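You operate a simulated robot arm through the tools that you are given. There is no shell and no other tool. Be economical: measure what you need, move in short steps, check, and stop when the job is done.

The job below is to be done with a simulated robot arm. You get a single attempt, and the scene is never put back.

Task
Ladle stock onto the flour and whisk a smooth sauce.
Fine: Lay the stock pot lid on the bare end of the counter. Three sauce ladles go from the stock pot into the small saucepan; stand the ladle back and seat the lid again. Whisk till no streak or lump shows and lay the whisk back. Pinch no finger; drop, topple, crush or chip nothing, tools too; spill no more than 8 ml at a pour or dip, 20 ml in all.

Only the result counts: the job must be done as asked and must still hold three seconds after the hand-in. Knocking over, shifting, dropping, spilling or breaking anything else fails it. A push-on lid holds only when it is set on centred and level and pressed home; a screw cap is set on level and turned clockwise until tight.

Robot
A 7-joint arm with a two-finger parallel gripper, fixed in place. Base frame: the origin is at the foot of the arm, x ahead of it, y to its left, z up; the work surface is at about z = 0.939. Units: m, rad, N and s.
With the tool pointing down near the work surface it reaches from about 0.34 to 0.78 m from the base axis. Its first joint turns from -2.897 to 2.897 rad. Payload 3.91 kg.
The TCP is the grasp point between the finger pads, 0.03 m short of the fingertips. In the tool frame z runs along the fingers and y along their closing line. The gripper opens to 0.11 m. The fingers are 0.02 m wide and 0.01 m thick; the gripper's body (0.048 by 0.112 m) begins 0.055 m behind the TCP.
Orientation is told as [roll, pitch, yaw] about the base's x, y, z axes, in that order, counted from this pose: with the fingers straight down and closing along the base's y, the tool's x points along the base's -x, its y along +y and its z along -z.

Tools
- The arm moves only by the tool send_rows. Its argument "deltas" is a list of rows, each an object (a shift or turn left out is 0, a gripper value left out holds the last) with "offset": the shift along the tool's x, y, z in m, a list of three; "angular": the turn, a rotation vector about the tool's x, y, z in degrees, a list of three; "jaw": the opening in per cent of the stroke, from 0 (shut) to 100 (fully open). In form: [{"offset": [dx, dy, dz], "angular": [rx, ry, rz], "jaw": jaw}, ...]. A call has 1 to 8 rows; each row shifts and turns the commanded pose from where the row before left it, along the tool's axes as they then stand. A row lasts 0.2 s, in which the tool goes at most 0.05 m and 0.15 rad; a call with a longer step from one row to the next is refused whole, and so is a gripper value outside its range. A pose out of reach is approached as far as the arm can. The call stops where the force on the tool passes 40 N (or 10 N more than at its start, if that is more) or the arm is blocked; 0.2 s more then pass. The fingers move at their own pace (about 0.153 m/s each) and stop on an object; they squeeze with about 38 N. The grip force told is the motor's: it shows also when the fingers shut on nothing. Time passes only in rows, and 0.2 s behind the last, so rows that do not move let the fingers close. The reply holds the time, the measured pose of the TCP, the force on the tool along the base axes, the opening and the grip force, in the units named above and with some noise, and new pictures: "pictures" is both (left out), scene, wrist or none.
- Cameras (640 x 400 px; columns grow to the right, rows downward): "scene" is fixed at [0.3849, 0.5099, 1.7162]; the picture's right is [-0.91, 0.42, 0.00], its down [0.41, 0.87, -0.28] and it looks along [-0.12, -0.25, -0.96] (base axes); focal length 254 px, centre (320, 200). "wrist" rides on the gripper at [-0.036, 0, -0.057] in the tool frame; the picture's right is [0.00, -1.00, 0.00], its down [0.97, 0.00, -0.24] and it looks along [0.24, 0.00, 0.97] (tool axes); focal length 218 px, centre (320, 200).
- move_column(by): slides the trunk up (or, below 0, down) by that many m; the arm rides with it, the base frame stays. It gives what a move gives, with no picture.
- locate(camera, pixels): for up to 12 pixels [column, row] of the newest picture of that camera ("zoom" is the newest enlarged one), the place [x, y, z] in the base frame of the surface seen there, good to about 0.003 m, but the place of the scene camera against the robot may be out by one fixed shift of up to 0.025 m in any direction. It takes no simulated time.
- close_up(camera, box): a new picture of the part [left, top, right, bottom] of that camera's present view, enlarged. It takes no simulated time.
- job_done(): hands the job in; it is judged then, once.

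Keep the steps short. Do not move on a guess: measure, check each grasp and each placing, and mend mistakes. In all there are 80 turns and 120 pictures (those below and enlarged ones count). Leave the gripper open and the arm clear of the work at the hand-in unless told otherwise, and finish with a single line.

The tools are called after "Request:" as a command line: name --argument value ..., lists and objects as JSON in quotes. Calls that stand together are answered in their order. send_rows: Moves the arm, as the interface text tells. Its arguments: {"type":"object","properties":{"deltas":{"type":"array","items":{"type":"object","properties":{"offset":{"type":"array","items":{"type":"number"}},"angular":{"type":"array","items":{"type":"number"}},"jaw":{"type":"number"}}}},"pictures":{"type":"string","enum":["both","scene","wrist","none"]}},"required":["deltas"]} The other tools are called the same way: move_column (by) slides the trunk up or down; locate (camera, pixels) gives the place of the surface under pixels of a picture; close_up (camera, box) takes an enlarged picture of a part of a camera's view; job_done () hands the job in.

At the start:

```text
clock: 0.0
tool_pos: [0.1899, 0.3657, 1.3697]
orientation: [0.0, 0.0, 0.0]
ft_force: [0.0, 0.1, -0.5]
width: 0.1099
grip_force: 0.1
trunk travel left (down, up): [-0.575, 0.035]
```

scene: 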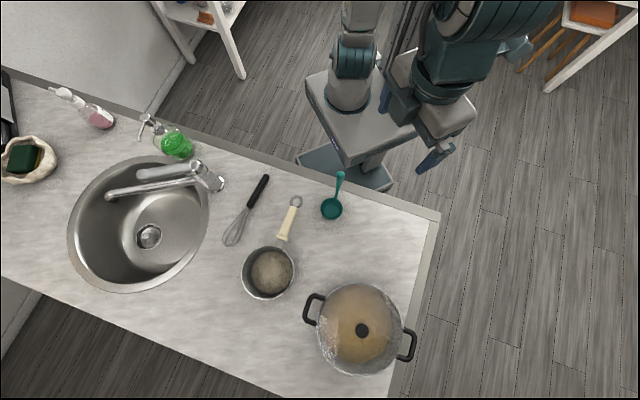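
wrist: 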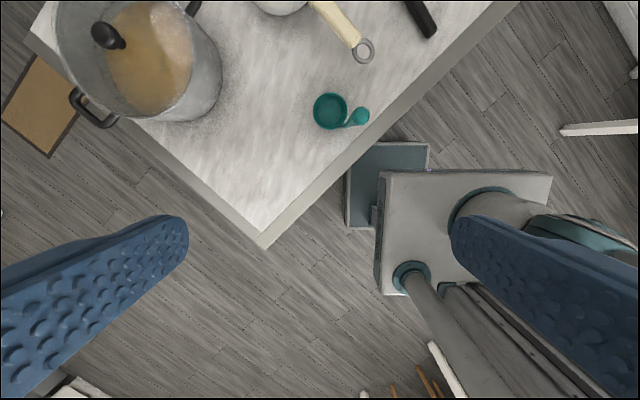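

I see the counter with whisk, saucepan, teal ladle, and stock pot with lid. First I measure them with locate and take enlarged views.

Request:
locate --camera "scene" --pixels '[[362, 330], [345, 325], [309, 308], [411, 347], [332, 208], [340, 176], [266, 180], [240, 222], [268, 272], [297, 201], [283, 237], [390, 230]]'

Request:
close_up --camera "scene" --box '[220, 160, 440, 298]'

Request:
close_up --camera "scene" --box '[260, 260, 460, 385]'

Request:
close_up --camera "wrist" --box '[30, 0, 430, 250]'

```text
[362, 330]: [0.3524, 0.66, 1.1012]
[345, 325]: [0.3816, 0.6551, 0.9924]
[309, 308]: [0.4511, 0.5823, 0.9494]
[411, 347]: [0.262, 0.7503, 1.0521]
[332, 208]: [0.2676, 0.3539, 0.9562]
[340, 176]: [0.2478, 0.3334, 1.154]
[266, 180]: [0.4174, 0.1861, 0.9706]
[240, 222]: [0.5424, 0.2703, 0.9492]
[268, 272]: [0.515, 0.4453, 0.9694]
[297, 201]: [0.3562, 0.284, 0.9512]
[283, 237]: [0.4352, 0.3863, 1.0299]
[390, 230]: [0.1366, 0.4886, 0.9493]
```

```text
2.90 times, centred on (330, 229) of scene
```

zoom: 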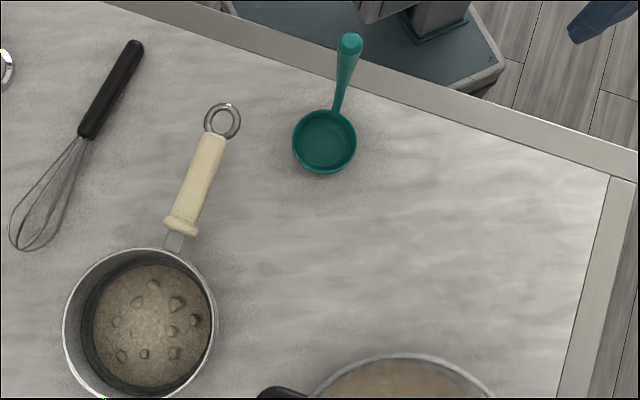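

```text
3.20 times, centred on (360, 322) of scene
```

zoom: 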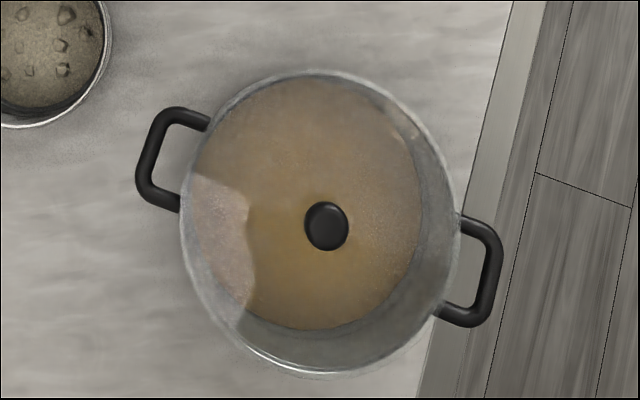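

```text
1.60 times, centred on (230, 125) of wrist
```

zoom: 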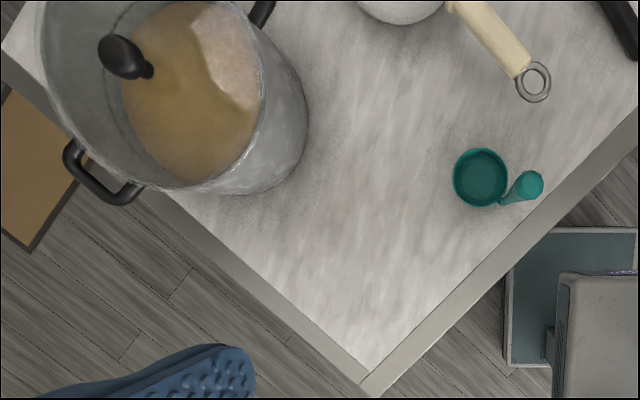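

I compare the same points in the wrist view to find the scene camera's shift.

Request:
locate --camera "zoom" --pixels '[[118, 52], [530, 182], [480, 178], [533, 82], [515, 68], [365, 380], [130, 190], [72, 150], [265, 10], [230, 188], [380, 250], [170, 60]]'

Request:
locate --camera "scene" --pixels '[[346, 173], [341, 175], [339, 178], [331, 210], [296, 198], [291, 206], [434, 222], [392, 345], [326, 283], [285, 230], [330, 195], [337, 190]]'

```text
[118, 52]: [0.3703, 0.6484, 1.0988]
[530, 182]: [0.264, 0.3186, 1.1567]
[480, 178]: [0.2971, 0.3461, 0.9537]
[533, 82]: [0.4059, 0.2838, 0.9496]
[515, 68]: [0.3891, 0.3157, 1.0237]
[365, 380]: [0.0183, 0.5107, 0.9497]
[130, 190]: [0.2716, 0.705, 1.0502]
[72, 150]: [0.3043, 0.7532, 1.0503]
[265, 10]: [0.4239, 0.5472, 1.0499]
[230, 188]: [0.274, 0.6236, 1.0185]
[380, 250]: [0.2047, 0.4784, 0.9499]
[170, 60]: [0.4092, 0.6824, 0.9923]
```

```text
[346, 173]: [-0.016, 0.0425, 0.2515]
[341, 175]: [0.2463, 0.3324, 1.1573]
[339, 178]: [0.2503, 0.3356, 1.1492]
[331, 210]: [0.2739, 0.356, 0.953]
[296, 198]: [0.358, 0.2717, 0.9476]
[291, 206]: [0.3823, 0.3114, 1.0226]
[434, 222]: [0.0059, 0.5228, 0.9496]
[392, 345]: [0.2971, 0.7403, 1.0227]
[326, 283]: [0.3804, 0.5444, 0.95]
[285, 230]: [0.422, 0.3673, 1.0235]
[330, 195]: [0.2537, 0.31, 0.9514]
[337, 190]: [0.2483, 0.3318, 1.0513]
```

Both cameras agree on heights; the scene camera is shifted by about (-0.018, +0.013, 0) from the wrist. The ladle stands upright with its handle top at 1.157, and the lid knob is at about (0.370, 0.648, 1.10). I go above the knob, at z of about 1.25.

Request:
send_rows --deltas '[{"offset": [-0.0225, 0.035, 0.015]}, {"offset": [-0.0225, 0.035, 0.015]}, {"offset": [-0.0225, 0.035, 0.015]}, {"offset": [-0.0225, 0.035, 0.015]}, {"offset": [-0.0225, 0.035, 0.015]}, {"offset": [-0.0225, 0.035, 0.015]}, {"offset": [-0.0225, 0.035, 0.015]}, {"offset": [-0.0225, 0.0375, 0.015]}]'

```text
clock: 1.8
tool_pos: [0.3404, 0.5944, 1.2474]
orientation: [-0.001, -0.001, -0.002]
ft_force: [-0.2, -0.2, -0.7]
width: 0.11
grip_force: 0.0
out of reach, approached as far as the arm can: row 7, 8
trunk travel left (down, up): [-0.575, 0.035]
```

scene: 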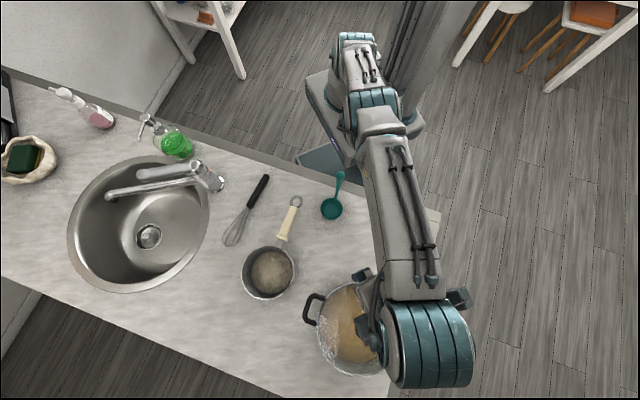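
wrist: 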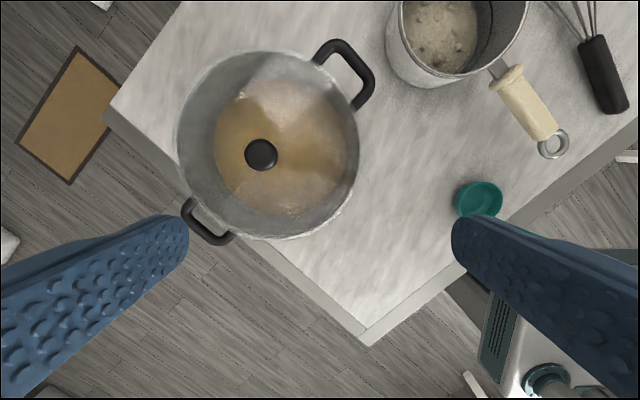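

Reach stops at r of about 0.685 at this height, but should grow lower down. I measure the knob, rim and other items in this good wrist view.

Request:
locate --camera "wrist" --pixels '[[262, 154], [253, 147], [180, 150], [358, 150], [270, 53], [268, 238], [478, 198], [420, 35], [365, 342], [456, 84], [510, 95], [600, 75]]'

Request:
close_up --camera "wrist" --box '[160, 30, 400, 250]'

Request:
move_column --by 0.035

```text
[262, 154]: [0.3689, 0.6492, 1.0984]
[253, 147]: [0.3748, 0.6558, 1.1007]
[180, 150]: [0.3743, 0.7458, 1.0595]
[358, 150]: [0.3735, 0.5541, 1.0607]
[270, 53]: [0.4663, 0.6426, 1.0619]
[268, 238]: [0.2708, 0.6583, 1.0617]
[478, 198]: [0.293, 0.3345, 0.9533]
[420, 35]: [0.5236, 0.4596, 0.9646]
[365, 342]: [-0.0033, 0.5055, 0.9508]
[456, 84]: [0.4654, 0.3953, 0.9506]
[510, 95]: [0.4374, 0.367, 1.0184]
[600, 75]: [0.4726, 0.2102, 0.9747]
```

```text
1.82 times, centred on (280, 140) of wrist
```

zoom: 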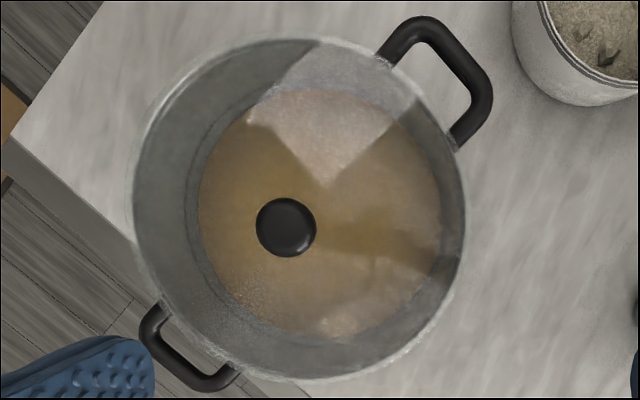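

```text
clock: 2.6
tool_pos: [0.3386, 0.5957, 1.2826]
orientation: [-0.001, 0.0, 0.0]
ft_force: [-0.4, 0.0, -0.1]
width: 0.1103
grip_force: 0.1
trunk travel left (down, up): [-0.61, 0.0]
```

The knob is at (0.369, 0.649), top at 1.10, and the pot rim at z 1.061 with radius 0.097. I descend to about 1.17 and see which xy the arm reaches.

Request:
send_rows --deltas '[{"offset": [0, 0, 0.035]}, {"offset": [0, 0, 0.035]}, {"offset": [0, 0, 0.03]}, {"offset": [0, 0, 0.0]}]' --pictures "wrist"

```text
clock: 3.6
tool_pos: [0.3389, 0.5959, 1.1821]
orientation: [0.001, 0.0, -0.001]
ft_force: [0.1, -0.8, 0.2]
width: 0.1101
grip_force: 0.1
trunk travel left (down, up): [-0.61, 0.0]
```

wrist: 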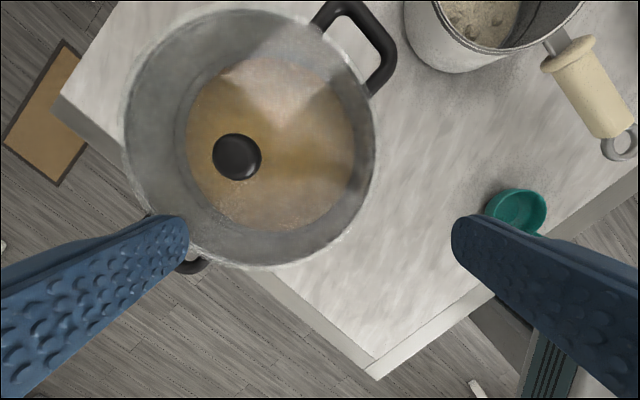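

The command follows the measured pose. I move over the knob by (+0.030, +0.053) at this height.

Request:
send_rows --deltas '[{"offset": [-0.015, 0.0265, 0.0]}, {"offset": [-0.015, 0.0265, 0.0]}, {"offset": [0, 0, 0.02]}, {"offset": [0, 0, 0]}]' --pictures "wrist"

```text
clock: 4.6
tool_pos: [0.3669, 0.6324, 1.1585]
orientation: [-0.003, 0.003, 0.0]
ft_force: [0.0, 0.7, 0.1]
width: 0.11
grip_force: 0.0
out of reach, approached as far as the arm can: row 2
trunk travel left (down, up): [-0.61, 0.0]
```

wrist: 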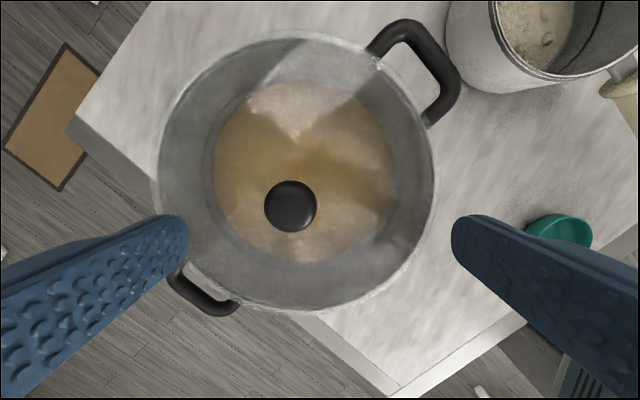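

I shift the rest of the way over the knob and descend to TCP z of about 1.112.

Request:
send_rows --deltas '[{"offset": [0, 0, 0.02]}, {"offset": [-0.002, 0.0165, 0.01]}, {"offset": [0, 0, 0.012]}, {"offset": [0, 0, 0]}]' --pictures "both"

```text
clock: 5.6
tool_pos: [0.3693, 0.6429, 1.1161]
orientation: [0.0, 0.0, 0.0]
ft_force: [-0.1, -0.9, 0.9]
width: 0.1101
grip_force: 0.1
out of reach, approached as far as the arm can: row 1, 2
trunk travel left (down, up): [-0.61, 0.0]
```

scene: 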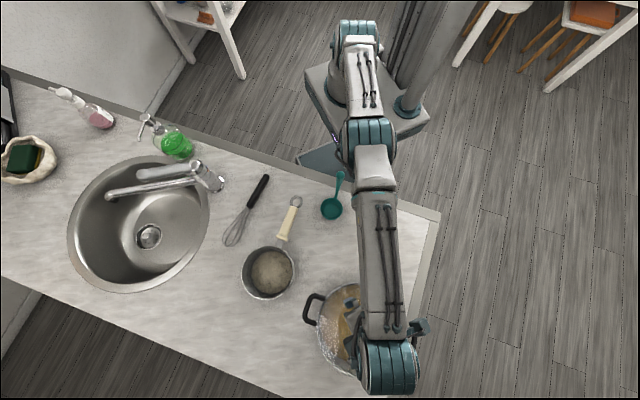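
wrist: 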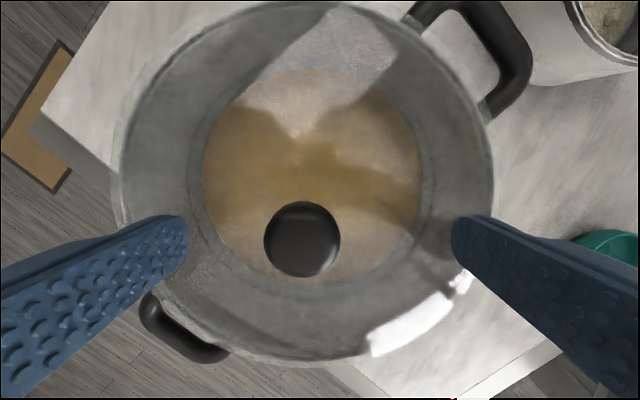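

The knob is 6 mm further in y; as I go lower more reach opens. I shift 6 mm and go slightly down.

Request:
send_rows --deltas '[{"offset": [0, 0.0, 0.008]}, {"offset": [0, 0.006, 0.0]}, {"offset": [0, 0, 0]}]' --pictures "wrist"

```text
clock: 6.4
tool_pos: [0.3683, 0.6482, 1.1097]
orientation: [0.002, 0.0, 0.0]
ft_force: [0.2, -0.9, 0.3]
width: 0.1097
grip_force: 0.1
trunk travel left (down, up): [-0.61, 0.0]
```

wrist: 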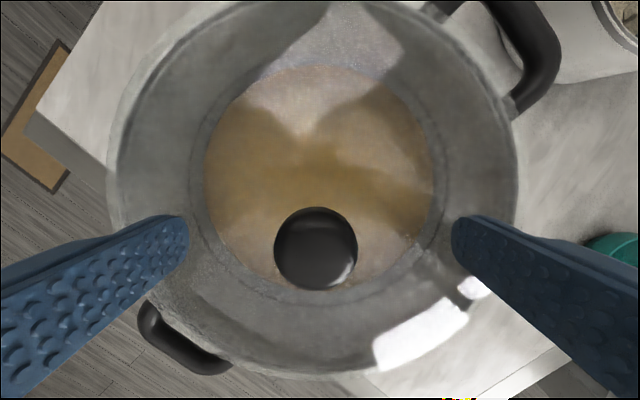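

The knob is centred between the fingers. I go 4 mm lower and close.

Request:
send_rows --deltas '[{"offset": [0, 0.0, 0.004]}, {"jaw": 40}, {"jaw": 0}, {"jaw": 0}, {"jaw": 0}]' --pictures "wrist"

```text
clock: 7.6
tool_pos: [0.3682, 0.6506, 1.1058]
orientation: [0.001, 0.0, 0.001]
ft_force: [0.2, -1.5, -0.1]
width: 0.0295
grip_force: 38.0
trunk travel left (down, up): [-0.61, 0.0]
```

wrist: 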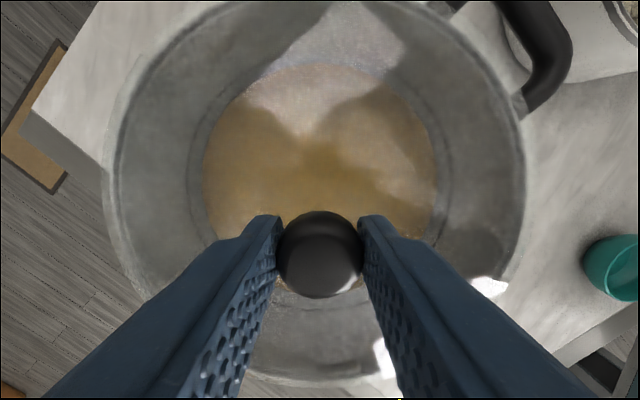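

Knob held (29.5 mm). I lift straight up 2 cm slowly, then check.

Request:
send_rows --deltas '[{"offset": [0, 0, -0.005]}, {"offset": [0, -0.001, -0.008]}, {"offset": [0, -0.003, -0.01]}, {"offset": [0, -0.003, -0.006]}, {"offset": [0, 0, 0]}]' --pictures "wrist"

```text
clock: 8.8
tool_pos: [0.3678, 0.6407, 1.1331]
orientation: [0.002, 0.0, 0.0]
ft_force: [0.5, -1.1, -2.1]
width: 0.0295
grip_force: 38.1
out of reach, approached as far as the arm can: row 2
trunk travel left (down, up): [-0.61, 0.0]
```

wrist: 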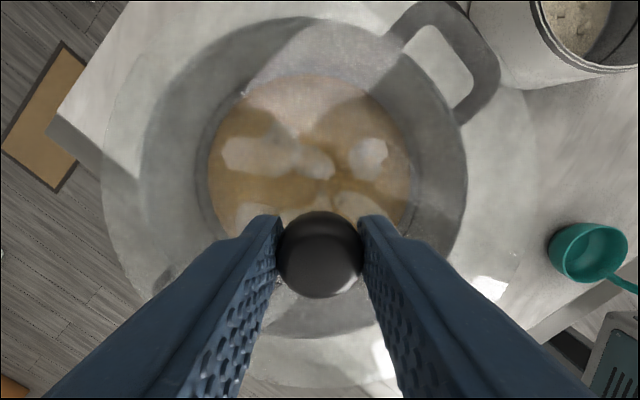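

The lid is free of the pot. I measure the counter's edges to choose the laying spot.

Request:
locate --camera "scene" --pixels '[[428, 222], [436, 215], [414, 213], [414, 270], [422, 270], [408, 300], [300, 165], [320, 173], [400, 230]]'

Request:
locate --camera "wrist" --pixels '[[590, 250], [560, 300], [500, 330], [540, 200], [588, 228], [632, 285]]'

```text
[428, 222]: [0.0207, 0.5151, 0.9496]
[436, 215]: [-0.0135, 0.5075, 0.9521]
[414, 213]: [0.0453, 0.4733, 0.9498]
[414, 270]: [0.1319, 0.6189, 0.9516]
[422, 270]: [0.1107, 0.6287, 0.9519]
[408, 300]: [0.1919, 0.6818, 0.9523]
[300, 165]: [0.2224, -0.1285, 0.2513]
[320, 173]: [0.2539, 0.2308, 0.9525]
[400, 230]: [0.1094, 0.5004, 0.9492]
```

```text
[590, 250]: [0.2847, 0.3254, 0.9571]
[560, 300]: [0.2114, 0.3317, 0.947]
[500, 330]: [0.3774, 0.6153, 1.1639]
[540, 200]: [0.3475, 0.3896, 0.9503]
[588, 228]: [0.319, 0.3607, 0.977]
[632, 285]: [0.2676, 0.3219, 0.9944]
```

Counter corner is at about (0.005, 0.495); the lid (radius about 0.10) fits with its centre at (0.203, 0.493), clear of ladle, pot and edges. I carry it there.

Request:
send_rows --deltas '[{"offset": [0.033, -0.0296, -0.01]}, {"offset": [0.033, -0.0296, -0.01]}, {"offset": [0.033, -0.0296, -0.01]}, {"offset": [0.033, -0.0296, 0.0]}, {"offset": [0.033, -0.0296, 0.0]}, {"offset": [0.0, 0.0, 0.04]}, {"offset": [0, 0, 0.04]}, {"offset": [0, 0, 0.03]}]'

```text
clock: 10.6
tool_pos: [0.2027, 0.4928, 1.0555]
orientation: [-0.001, -0.001, 0.0]
ft_force: [0.3, 0.7, -1.9]
width: 0.0296
grip_force: 37.8
trunk travel left (down, up): [-0.61, 0.0]
```

scene: 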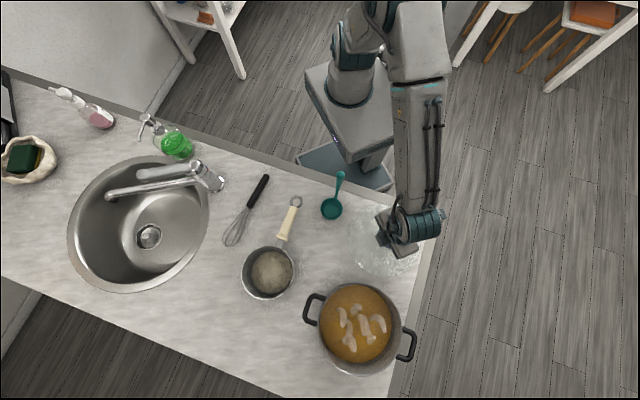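
wrist: 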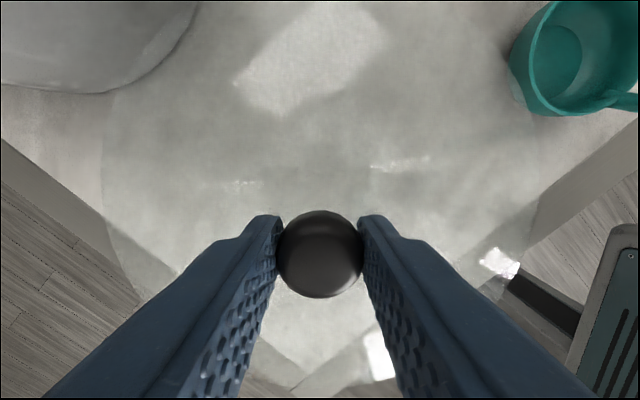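

The lid is clear of ladle and pot. I lower close to contact (expected about z 0.995).

Request:
send_rows --deltas '[{"offset": [0, 0, 0.03]}, {"offset": [0, 0, 0.02]}, {"offset": [0, 0, 0.005]}, {"offset": [0, 0, 0.0]}]' --pictures "wrist"

```text
clock: 11.7
tool_pos: [0.2026, 0.4941, 1.0037]
orientation: [0.012, -0.003, -0.002]
ft_force: [-0.4, -1.0, 17.9]
width: 0.0298
grip_force: 38.5
trunk travel left (down, up): [-0.61, 0.0]
stopped in row 4: the force on the tool passed its limit (the readings are from after the stop); the commanded pose is now the measured one
```

wrist: 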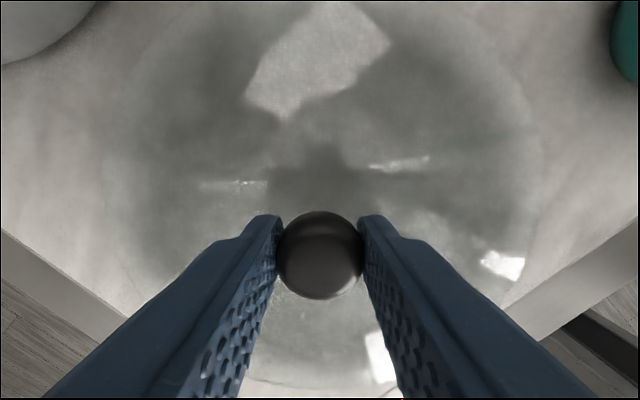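

Contact at z 1.004. I ease up 1 mm to relieve the force, then open slowly and retreat.

Request:
send_rows --deltas '[{"offset": [0, 0, -0.001]}, {"jaw": 35}, {"jaw": 45}, {"offset": [0, 0, -0.02], "jaw": 45}, {"offset": [0, 0, -0.04]}, {"offset": [0, 0, -0.04]}, {"offset": [0, 0, -0.04]}]'

```text
clock: 13.3
tool_pos: [0.2015, 0.4921, 1.1447]
orientation: [0.008, -0.002, 0.002]
ft_force: [-0.5, -0.2, 0.9]
width: 0.0498
grip_force: 0.0
trunk travel left (down, up): [-0.61, 0.0]
```

scene: 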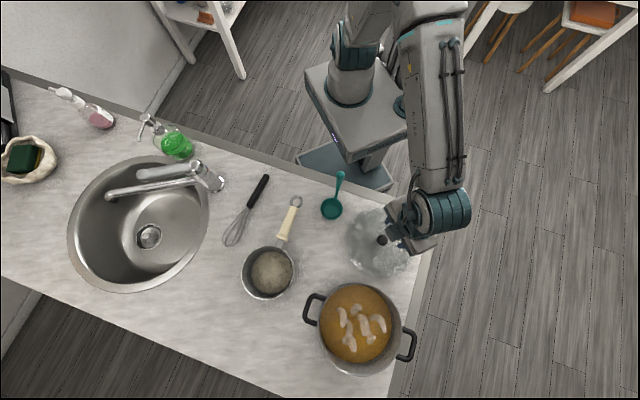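
wrist: 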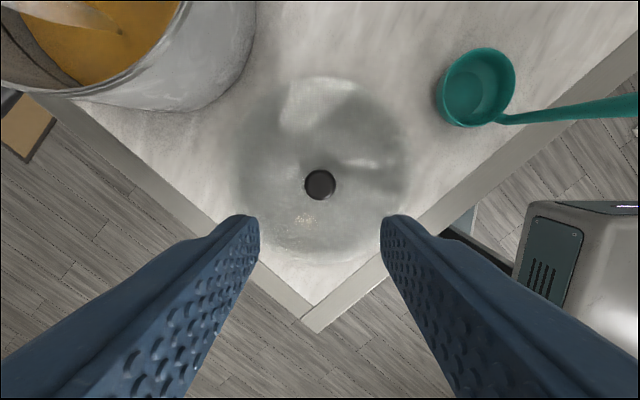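

The lid lies flat on the bare end. Next I rise and move to above the ladle for a look.

Request:
send_rows --deltas '[{"offset": [0, 0, -0.045]}, {"offset": [0, 0, -0.045]}, {"offset": [0, 0, -0.045]}, {"offset": [-0.015, -0.0405, 0]}, {"offset": [-0.015, -0.0405, 0]}, {"offset": [-0.015, -0.0405, 0]}, {"offset": [-0.015, -0.0405, 0]}]' --pictures "none"

Request:
send_rows --deltas '[{"angular": [0, 0, 7.5], "jaw": 50}, {"angular": [0, 0, 7.5]}, {"angular": [0, 0, 7.5]}, {"angular": [0, 0, 7.5]}, {"angular": [0, 0, 7.5]}, {"angular": [0, 0, 7.5]}, {}]' --pictures "wrist"

```text
clock: 14.9
tool_pos: [0.2616, 0.3296, 1.2763]
orientation: [0.008, -0.002, 0.0]
ft_force: [-0.5, -0.2, -0.2]
width: 0.0496
grip_force: 0.0
trunk travel left (down, up): [-0.61, 0.0]
```

```text
clock: 16.5
tool_pos: [0.2618, 0.3296, 1.2766]
orientation: [0.006, 0.003, -0.788]
ft_force: [0.1, -0.7, 0.4]
width: 0.0552
grip_force: 0.1
trunk travel left (down, up): [-0.61, 0.0]
```

wrist: 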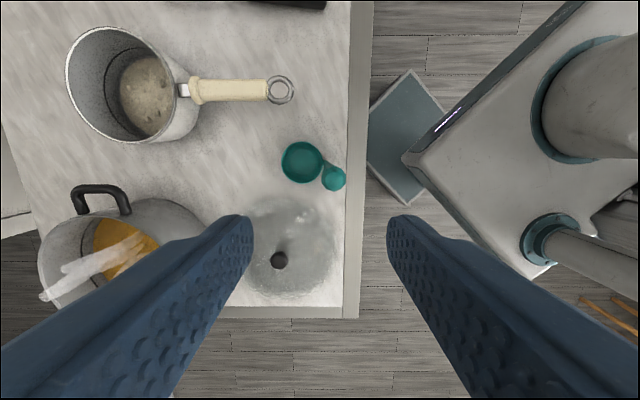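

Request:
close_up --camera "wrist" --box '[260, 120, 380, 220]'

Request:
locate --camera "wrist" --pixels '[[335, 178], [327, 165], [303, 144], [284, 160], [300, 182], [322, 160], [300, 163], [279, 260], [67, 75], [167, 72], [108, 28], [120, 138]]'

```text
4.00 times, centred on (320, 170) of wrist
```

zoom: 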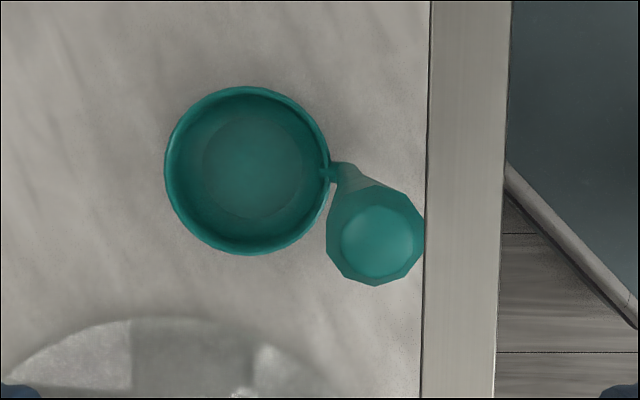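

```text
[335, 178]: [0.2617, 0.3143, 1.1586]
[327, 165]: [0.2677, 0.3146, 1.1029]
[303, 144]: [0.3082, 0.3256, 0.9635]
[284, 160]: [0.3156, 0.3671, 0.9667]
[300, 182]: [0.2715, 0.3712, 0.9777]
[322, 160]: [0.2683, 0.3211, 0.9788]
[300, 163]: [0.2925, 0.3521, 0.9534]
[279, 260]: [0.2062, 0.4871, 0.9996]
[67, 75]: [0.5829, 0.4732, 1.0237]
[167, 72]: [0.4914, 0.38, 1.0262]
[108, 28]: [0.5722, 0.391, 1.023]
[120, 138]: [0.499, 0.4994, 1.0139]
```

The handle top is at (0.2595, 0.315, 1.158) and the cup centre at (0.290, 0.343), so the handle-to-cup direction is about 43°. I measure the stock level too, then lower over the handle.

Request:
locate --camera "scene" --pixels '[[355, 300], [335, 340], [375, 300], [380, 345], [350, 320], [360, 325], [345, 340], [379, 322], [360, 372], [350, 285], [390, 360]]'

Request:
close_up --camera "scene" --box '[290, 270, 450, 390]'

Request:
send_rows --deltas '[{"angular": [0, 0, 2.3]}, {"offset": [0.0, 0.0, 0.04]}, {"offset": [0.0, 0, 0.01]}, {}]' --pictures "none"

```text
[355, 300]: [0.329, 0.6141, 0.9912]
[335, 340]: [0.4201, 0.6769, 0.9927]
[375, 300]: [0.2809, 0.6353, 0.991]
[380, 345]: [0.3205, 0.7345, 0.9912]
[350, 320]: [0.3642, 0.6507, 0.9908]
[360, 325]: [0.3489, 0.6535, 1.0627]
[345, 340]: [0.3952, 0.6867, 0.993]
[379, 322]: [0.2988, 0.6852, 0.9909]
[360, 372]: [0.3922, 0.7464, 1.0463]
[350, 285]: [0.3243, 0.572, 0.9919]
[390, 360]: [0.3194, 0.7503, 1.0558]
```

```text
3.33 times, centred on (370, 330) of scene
```

zoom: 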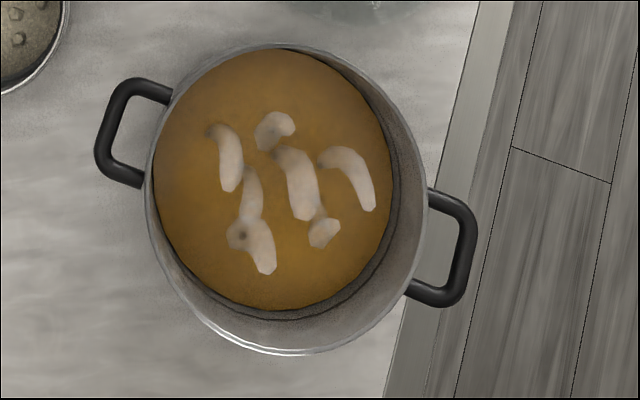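

```text
clock: 17.5
tool_pos: [0.2625, 0.3298, 1.2274]
orientation: [0.005, 0.002, -0.827]
ft_force: [0.2, 0.1, -0.2]
width: 0.055
grip_force: 0.0
trunk travel left (down, up): [-0.61, 0.0]
```

The stock surface is at about 0.992; the pale shapes at 1.06 are steam. I centre over the handle and look before lowering.

Request:
send_rows --deltas '[{"offset": [-0.0089, -0.0122, 0]}, {"offset": [0, 0, 0.02]}, {}]' --pictures "wrist"

```text
clock: 18.3
tool_pos: [0.2605, 0.3143, 1.2072]
orientation: [0.007, 0.006, -0.825]
ft_force: [0.0, -0.6, 0.1]
width: 0.055
grip_force: 0.1
trunk travel left (down, up): [-0.61, 0.0]
```

wrist: 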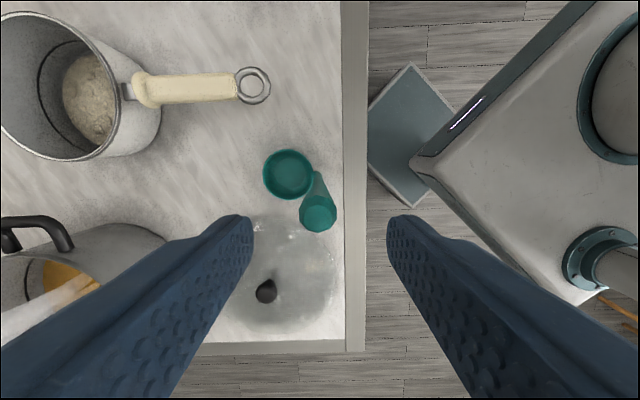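

The handle top is centred between the fingers. I descend to 1.115 around the handle.

Request:
send_rows --deltas '[{"offset": [0, 0, 0.03]}, {"offset": [0, 0, 0.03]}, {"offset": [0, 0, 0.02]}, {"offset": [0, 0, 0.012]}, {}]' --pictures "wrist"

```text
clock: 19.5
tool_pos: [0.2594, 0.3155, 1.1147]
orientation: [0.004, 0.004, -0.828]
ft_force: [-0.8, -0.7, 0.7]
width: 0.055
grip_force: 0.1
trunk travel left (down, up): [-0.61, 0.0]
```

wrist: 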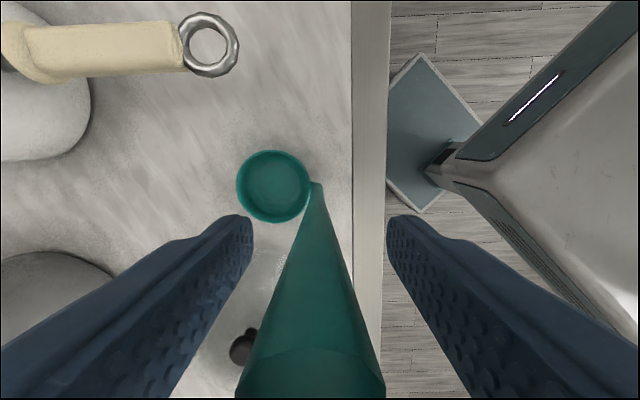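

Handle is between the fingers. I close.

Request:
send_rows --deltas '[{"jaw": 20}, {"jaw": 0}, {"jaw": 0}, {}]' --pictures "both"

```text
clock: 20.5
tool_pos: [0.2593, 0.3164, 1.1149]
orientation: [0.006, 0.005, -0.826]
ft_force: [0.8, -0.2, 1.0]
width: 0.0214
grip_force: 37.6
trunk travel left (down, up): [-0.61, 0.0]
```

scene: 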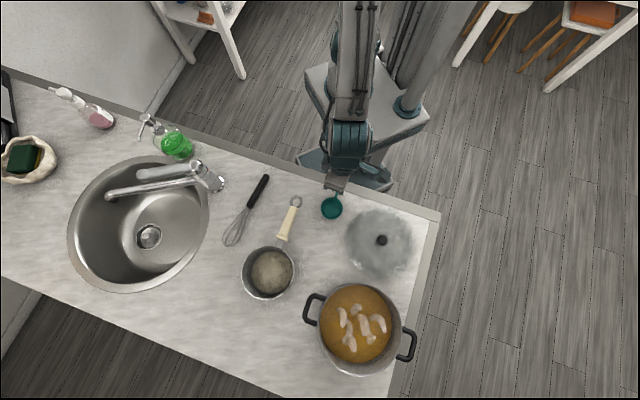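
wrist: 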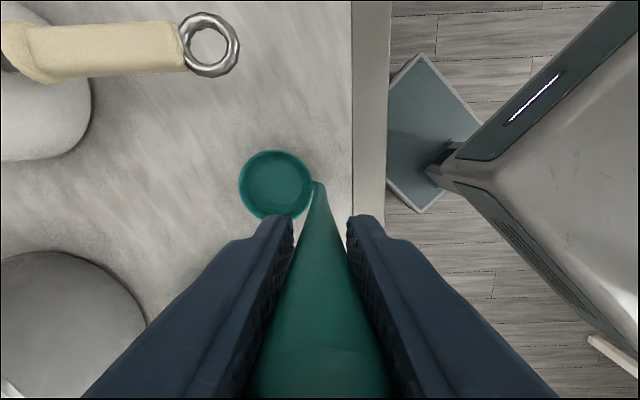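

The ladle is held (21.4 mm; standing pose 0.2593, 0.3164, 1.115, yaw -0.827). I lift it 13 cm and start turning.

Request:
send_rows --deltas '[{"offset": [0, 0, -0.02]}, {"offset": [0, 0, -0.035]}, {"offset": [0, 0, -0.04]}, {"offset": [0, 0, -0.035]}, {"angular": [0, 0, -7.74]}, {"angular": [0, 0, -7.74]}, {"angular": [0, 0, -7.74]}, {"angular": [0, 0, -7.74]}]' --pictures "wrist"

Request:
send_rows --deltas '[{"angular": [0, 0, -7.74]}, {"angular": [0, 0, -7.74]}, {"angular": [0, 0, -7.74]}, {"angular": [0, 0, -7.74]}, {"angular": [0, 0, -7.74]}, {"angular": [0, 0, -7.74]}, {}]' --pictures "scene"

```text
clock: 22.3
tool_pos: [0.2599, 0.3156, 1.2444]
orientation: [0.008, -0.001, -0.283]
ft_force: [-0.2, -0.2, -0.8]
width: 0.0214
grip_force: 38.0
trunk travel left (down, up): [-0.61, 0.0]
```

wrist: 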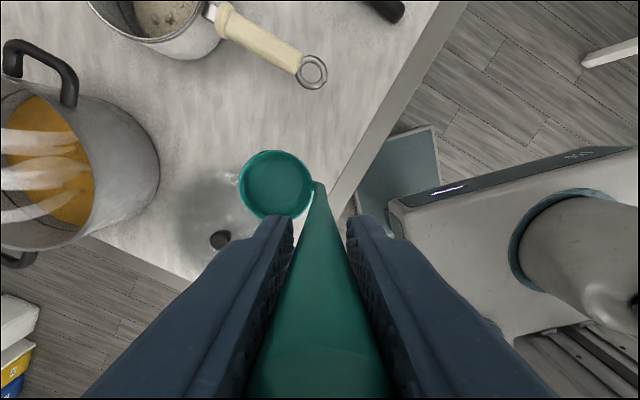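

```text
clock: 23.9
tool_pos: [0.2593, 0.3165, 1.2447]
orientation: [0.006, -0.005, 0.527]
ft_force: [-0.1, -0.8, -0.5]
width: 0.0213
grip_force: 38.1
trunk travel left (down, up): [-0.61, 0.0]
```

scene: 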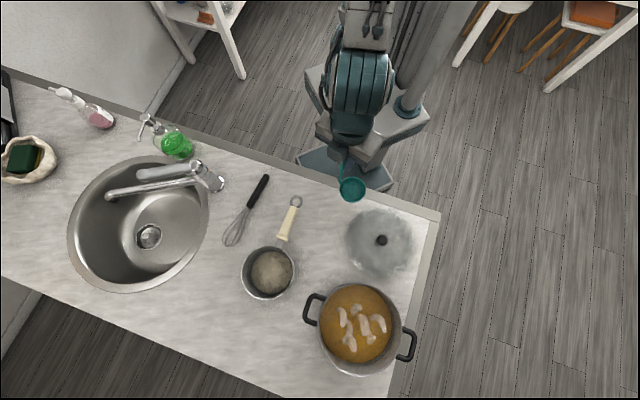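

The ladle hangs straight. Now I translate over the pot.

Request:
send_rows --deltas '[{"offset": [-0.0336, 0.02514, 0]}, {"offset": [-0.0336, 0.02514, 0]}, {"offset": [-0.0336, 0.02514, 0]}, {"offset": [-0.0336, 0.02514, 0]}, {"offset": [-0.0336, 0.02514, 0]}, {"offset": [-0.0336, 0.02514, 0]}, {"offset": [-0.0336, 0.02514, 0]}, {}]' --pictures "both"

```text
clock: 25.7
tool_pos: [0.3745, 0.583, 1.2485]
orientation: [0.006, -0.004, 0.524]
ft_force: [-0.4, -1.4, -0.1]
width: 0.0213
grip_force: 37.8
trunk travel left (down, up): [-0.61, 0.0]
```

scene: 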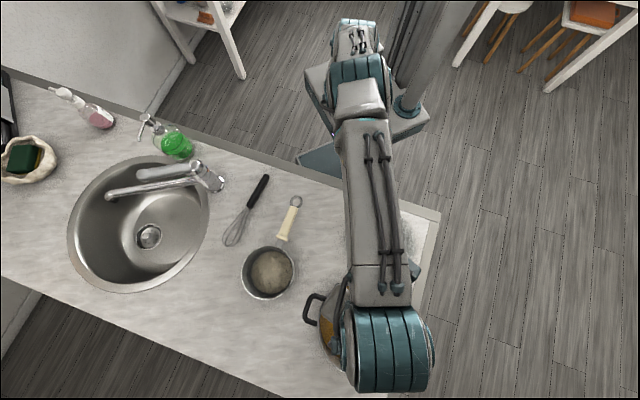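
wrist: 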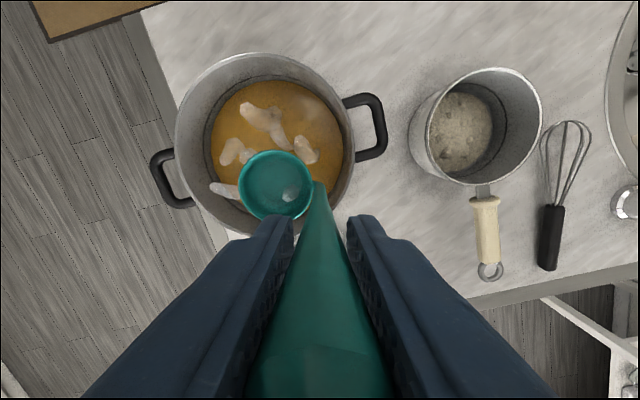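

The cup is above the stock, inside the rim. I lower it to TCP z of about 1.128 first.

Request:
send_rows --deltas '[{"offset": [0, 0, 0.03]}, {"offset": [0, 0, 0.03]}, {"offset": [0, 0, 0.03]}, {"offset": [0, 0, 0.02]}, {"offset": [0, 0, 0.01]}, {}]' --pictures "wrist"

```text
clock: 27.1
tool_pos: [0.3762, 0.5858, 1.1269]
orientation: [0.005, -0.006, 0.525]
ft_force: [-0.3, 0.3, -1.6]
width: 0.0214
grip_force: 38.4
trunk travel left (down, up): [-0.61, 0.0]
```

wrist: 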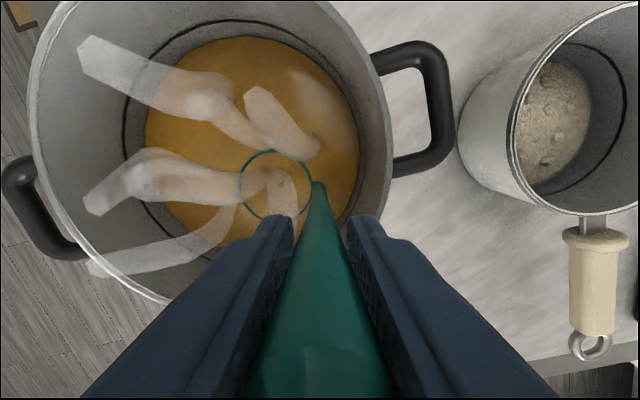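

The cup has filled with stock. I dip 3 mm more, then lift slowly.

Request:
send_rows --deltas '[{"offset": [0, 0, 0.003]}, {}, {"offset": [0, 0, -0.01]}, {"offset": [0, 0, -0.015]}, {"offset": [0, 0, -0.02]}, {"offset": [0, 0, -0.025]}, {"offset": [0, 0, -0.025]}, {"offset": [0, 0, -0.02]}]' --pictures "wrist"

```text
clock: 28.9
tool_pos: [0.3764, 0.5865, 1.239]
orientation: [0.003, -0.006, 0.524]
ft_force: [-0.2, -0.4, -0.6]
width: 0.0213
grip_force: 37.9
trunk travel left (down, up): [-0.61, 0.0]
```

wrist: 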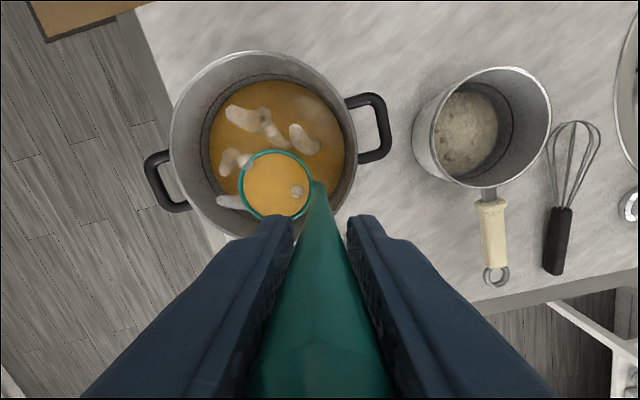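

The ladle is full and clear of the rim. I carry it slowly toward the saucepan, turning to yaw 90° on the way.

Request:
send_rows --deltas '[{"offset": [-0.0084, -0.0223, 0], "angular": [0, 0, -6]}, {"offset": [-0.006, -0.023, 0], "angular": [0, 0, -6]}, {"offset": [-0.0036, -0.0235, 0], "angular": [0, 0, -6]}, {"offset": [-0.0011, -0.0238, 0], "angular": [0, 0, -6]}, {"offset": [0.0014, -0.0238, 0], "angular": [0, 0, -6]}, {"offset": [0.0039, -0.0234, 0], "angular": [0, 0, -6]}, {"offset": [0.0063, -0.0229, 0], "angular": [0, 0, -6]}]' --pictures "both"

```text
clock: 30.5
tool_pos: [0.5038, 0.478, 1.2391]
orientation: [0.001, -0.007, 1.258]
ft_force: [0.6, -0.5, -1.3]
width: 0.0216
grip_force: 37.6
trunk travel left (down, up): [-0.61, 0.0]
```

scene: 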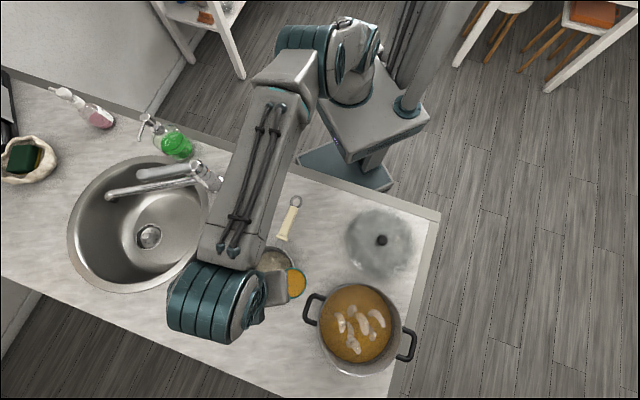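
wrist: 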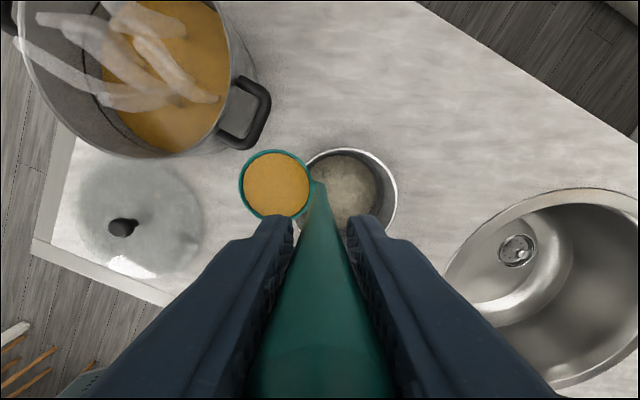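

No spill seen. I go on the last rows to (0.56, 0.435, 1.212).

Request:
send_rows --deltas '[{"offset": [0.0087, -0.0222, 0.007], "angular": [0, 0, -6]}, {"offset": [0.011, -0.0211, 0.01], "angular": [0, 0, -6]}, {"offset": [0.0131, -0.0199, 0.01], "angular": [0, 0, -6]}, {}]' --pictures "both"

```text
clock: 31.5
tool_pos: [0.5596, 0.4357, 1.2107]
orientation: [-0.002, -0.006, 1.574]
ft_force: [-0.1, 0.2, -1.0]
width: 0.0217
grip_force: 38.0
trunk travel left (down, up): [-0.61, 0.0]
```

scene: 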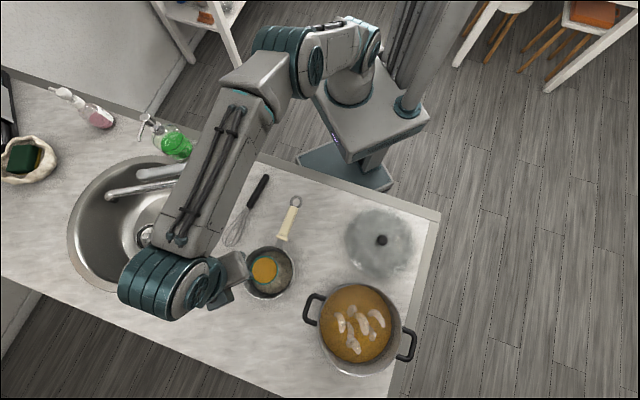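
wrist: 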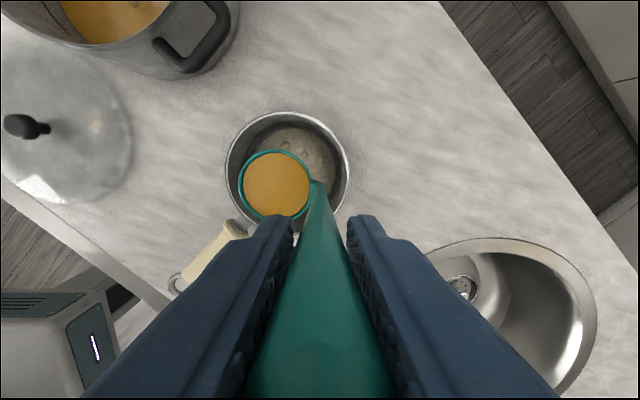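

The ladle is over the pan. I check the pan's centre from here before pouring.

Request:
locate --camera "wrist" --pixels '[[227, 170], [348, 170], [286, 112], [242, 134], [337, 138], [244, 212], [340, 207]]'

```text
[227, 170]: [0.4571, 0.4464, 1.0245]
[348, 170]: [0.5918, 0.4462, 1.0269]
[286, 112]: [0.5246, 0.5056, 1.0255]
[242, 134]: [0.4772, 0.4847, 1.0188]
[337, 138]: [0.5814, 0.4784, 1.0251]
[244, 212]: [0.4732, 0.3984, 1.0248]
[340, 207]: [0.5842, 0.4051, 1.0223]
```

The pan centre is (0.5245, 0.438), radius 0.068; the pouring lip is inside it. I start the tilt: three turns about the TCP, then turning about the lip.

Request:
send_rows --deltas '[{"angular": [4, 0, 0]}, {"angular": [4, 0, 0]}, {"angular": [4, 0, 0]}, {"offset": [0, 0.00967, -0.0049], "angular": [4, 0, 0]}, {"offset": [0, 0.00967, -0.0049], "angular": [4, 0, 0]}, {"offset": [0, 0.00967, -0.0049], "angular": [4, 0, 0]}, {}]' --pictures "both"

```text
clock: 33.1
tool_pos: [0.5268, 0.4356, 1.2173]
orientation: [-0.42, -0.007, 1.57]
ft_force: [0.4, -0.2, -1.3]
width: 0.0215
grip_force: 38.1
trunk travel left (down, up): [-0.61, 0.0]
```

scene: 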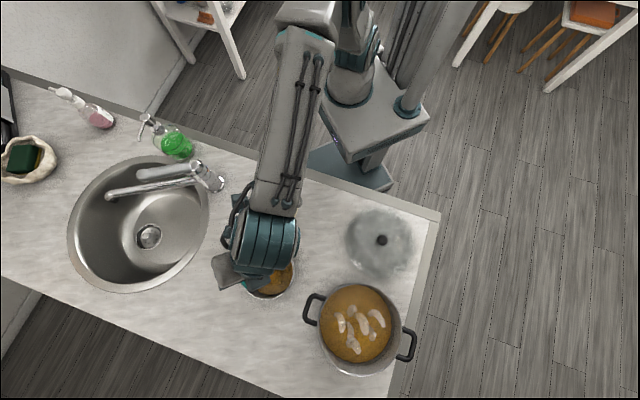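
wrist: 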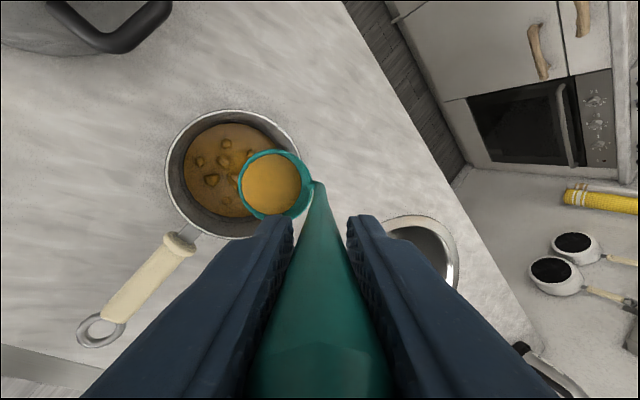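

Stock flows into the pan, no spill. I tilt on about the lip.

Request:
send_rows --deltas '[{"offset": [0, 0.00967, -0.0049], "angular": [4, 0, 0]}, {"offset": [0, 0.00967, -0.0049], "angular": [4, 0, 0]}, {"offset": [0, 0.00967, -0.0049], "angular": [4, 0, 0]}, {"offset": [0, 0.00967, -0.0049], "angular": [4, 0, 0]}, {"offset": [0, 0.00967, -0.0049], "angular": [4, 0, 0]}, {"offset": [0, 0.00967, -0.0049], "angular": [4, 0, 0]}, {"offset": [0, 0.00967, -0.0049], "angular": [4, 0, 0]}, {"offset": [0, 0.00967, -0.0049], "angular": [4, 0, 0]}]' --pictures "both"

```text
clock: 34.9
tool_pos: [0.4415, 0.4347, 1.2007]
orientation: [-0.982, -0.007, 1.57]
ft_force: [0.1, -0.1, -0.3]
width: 0.0213
grip_force: 38.0
trunk travel left (down, up): [-0.61, 0.0]
```

scene: 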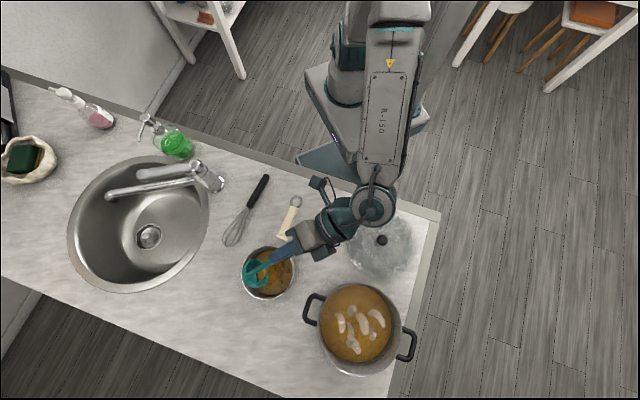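
wrist: 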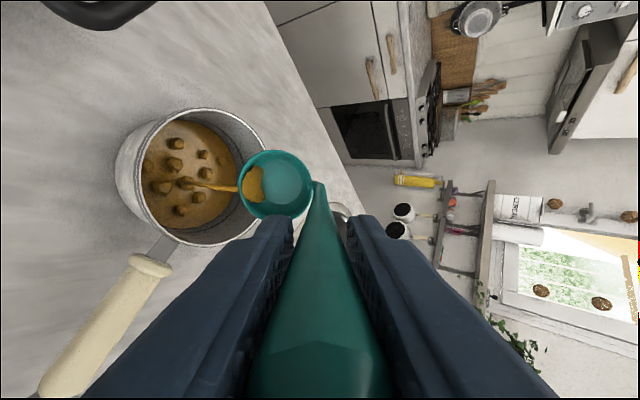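

It pours cleanly. I tilt on toward 88°.

Request:
send_rows --deltas '[{"offset": [0, 0.00967, -0.0049], "angular": [4, 0, 0]}, {"offset": [0, 0.00967, -0.0049], "angular": [4, 0, 0]}, {"offset": [0, 0.00967, -0.0049], "angular": [4, 0, 0]}, {"offset": [0, 0.00967, -0.0049], "angular": [4, 0, 0]}, {"offset": [0, 0.00967, -0.0049], "angular": [4, 0, 0]}, {"offset": [0, 0.00967, -0.0049], "angular": [4, 0, 0]}, {"offset": [0, 0.00967, -0.0049], "angular": [4, 0, 0]}, {"offset": [0, 0.00967, -0.0049], "angular": [4, 0, 0]}]' --pictures "both"

```text
clock: 36.7
tool_pos: [0.3806, 0.4359, 1.14]
orientation: [-1.54, -0.008, 1.572]
ft_force: [0.2, -0.1, -0.8]
width: 0.0215
grip_force: 38.4
trunk travel left (down, up): [-0.61, 0.0]
```

scene: 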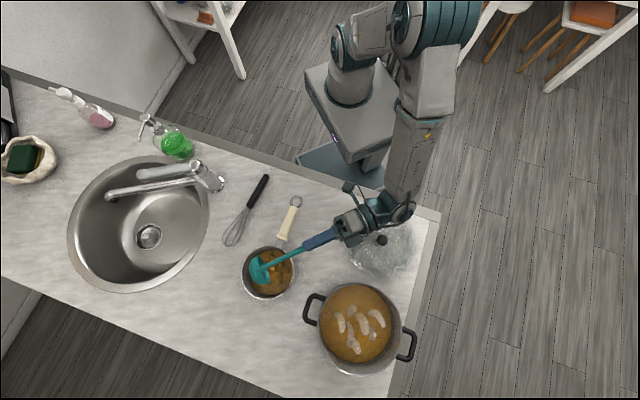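
wrist: 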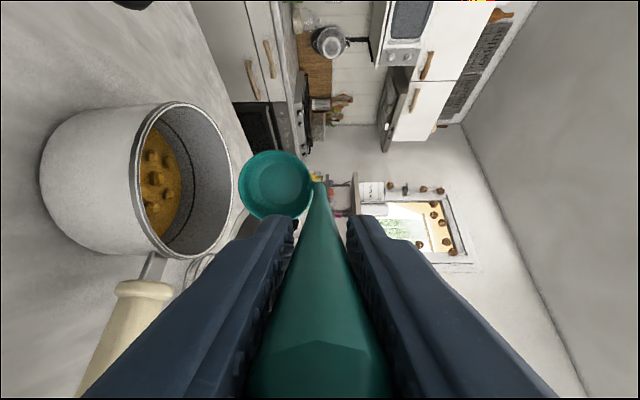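

The ladle is empty. I tilt it back up over the pan.

Request:
send_rows --deltas '[{}, {"offset": [0, -0.0182, 0.01176], "angular": [-8, 0, 0]}, {"offset": [0, -0.0182, 0.01176], "angular": [-8, 0, 0]}, {"offset": [0, -0.0182, 0.01176], "angular": [-8, 0, 0]}, {"offset": [0, -0.0182, 0.01176], "angular": [-8, 0, 0]}, {"offset": [0, -0.0182, 0.01176], "angular": [-8, 0, 0]}, {"offset": [0, -0.0182, 0.01176], "angular": [-8, 0, 0]}, {"offset": [0, -0.0182, 0.01176], "angular": [-8, 0, 0]}]' --pictures "none"

Request:
send_rows --deltas '[{"offset": [0, -0.0182, 0.01176], "angular": [-8, 0, 0]}, {"angular": [-8, 0, 0]}, {"angular": [-8, 0, 0]}, {"angular": [-8, 0, 0]}, {}]' --pictures "wrist"

```text
clock: 38.5
tool_pos: [0.5066, 0.4342, 1.2162]
orientation: [-0.557, -0.008, 1.569]
ft_force: [0.8, 0.7, -0.9]
width: 0.0213
grip_force: 38.0
trunk travel left (down, up): [-0.61, 0.0]
```

```text
clock: 39.7
tool_pos: [0.5263, 0.433, 1.2171]
orientation: [0.001, -0.006, 1.572]
ft_force: [0.2, 0.8, -1.8]
width: 0.0213
grip_force: 37.6
trunk travel left (down, up): [-0.61, 0.0]
```

wrist: 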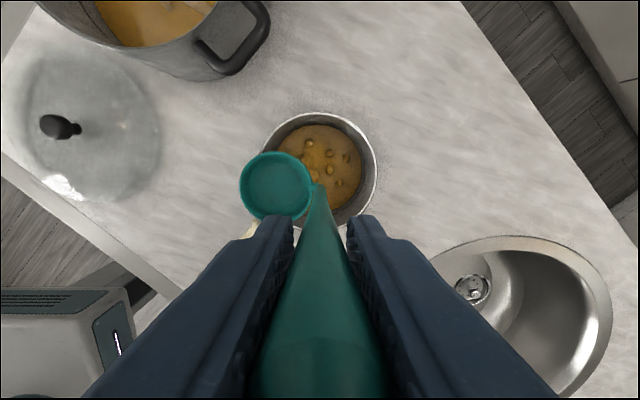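

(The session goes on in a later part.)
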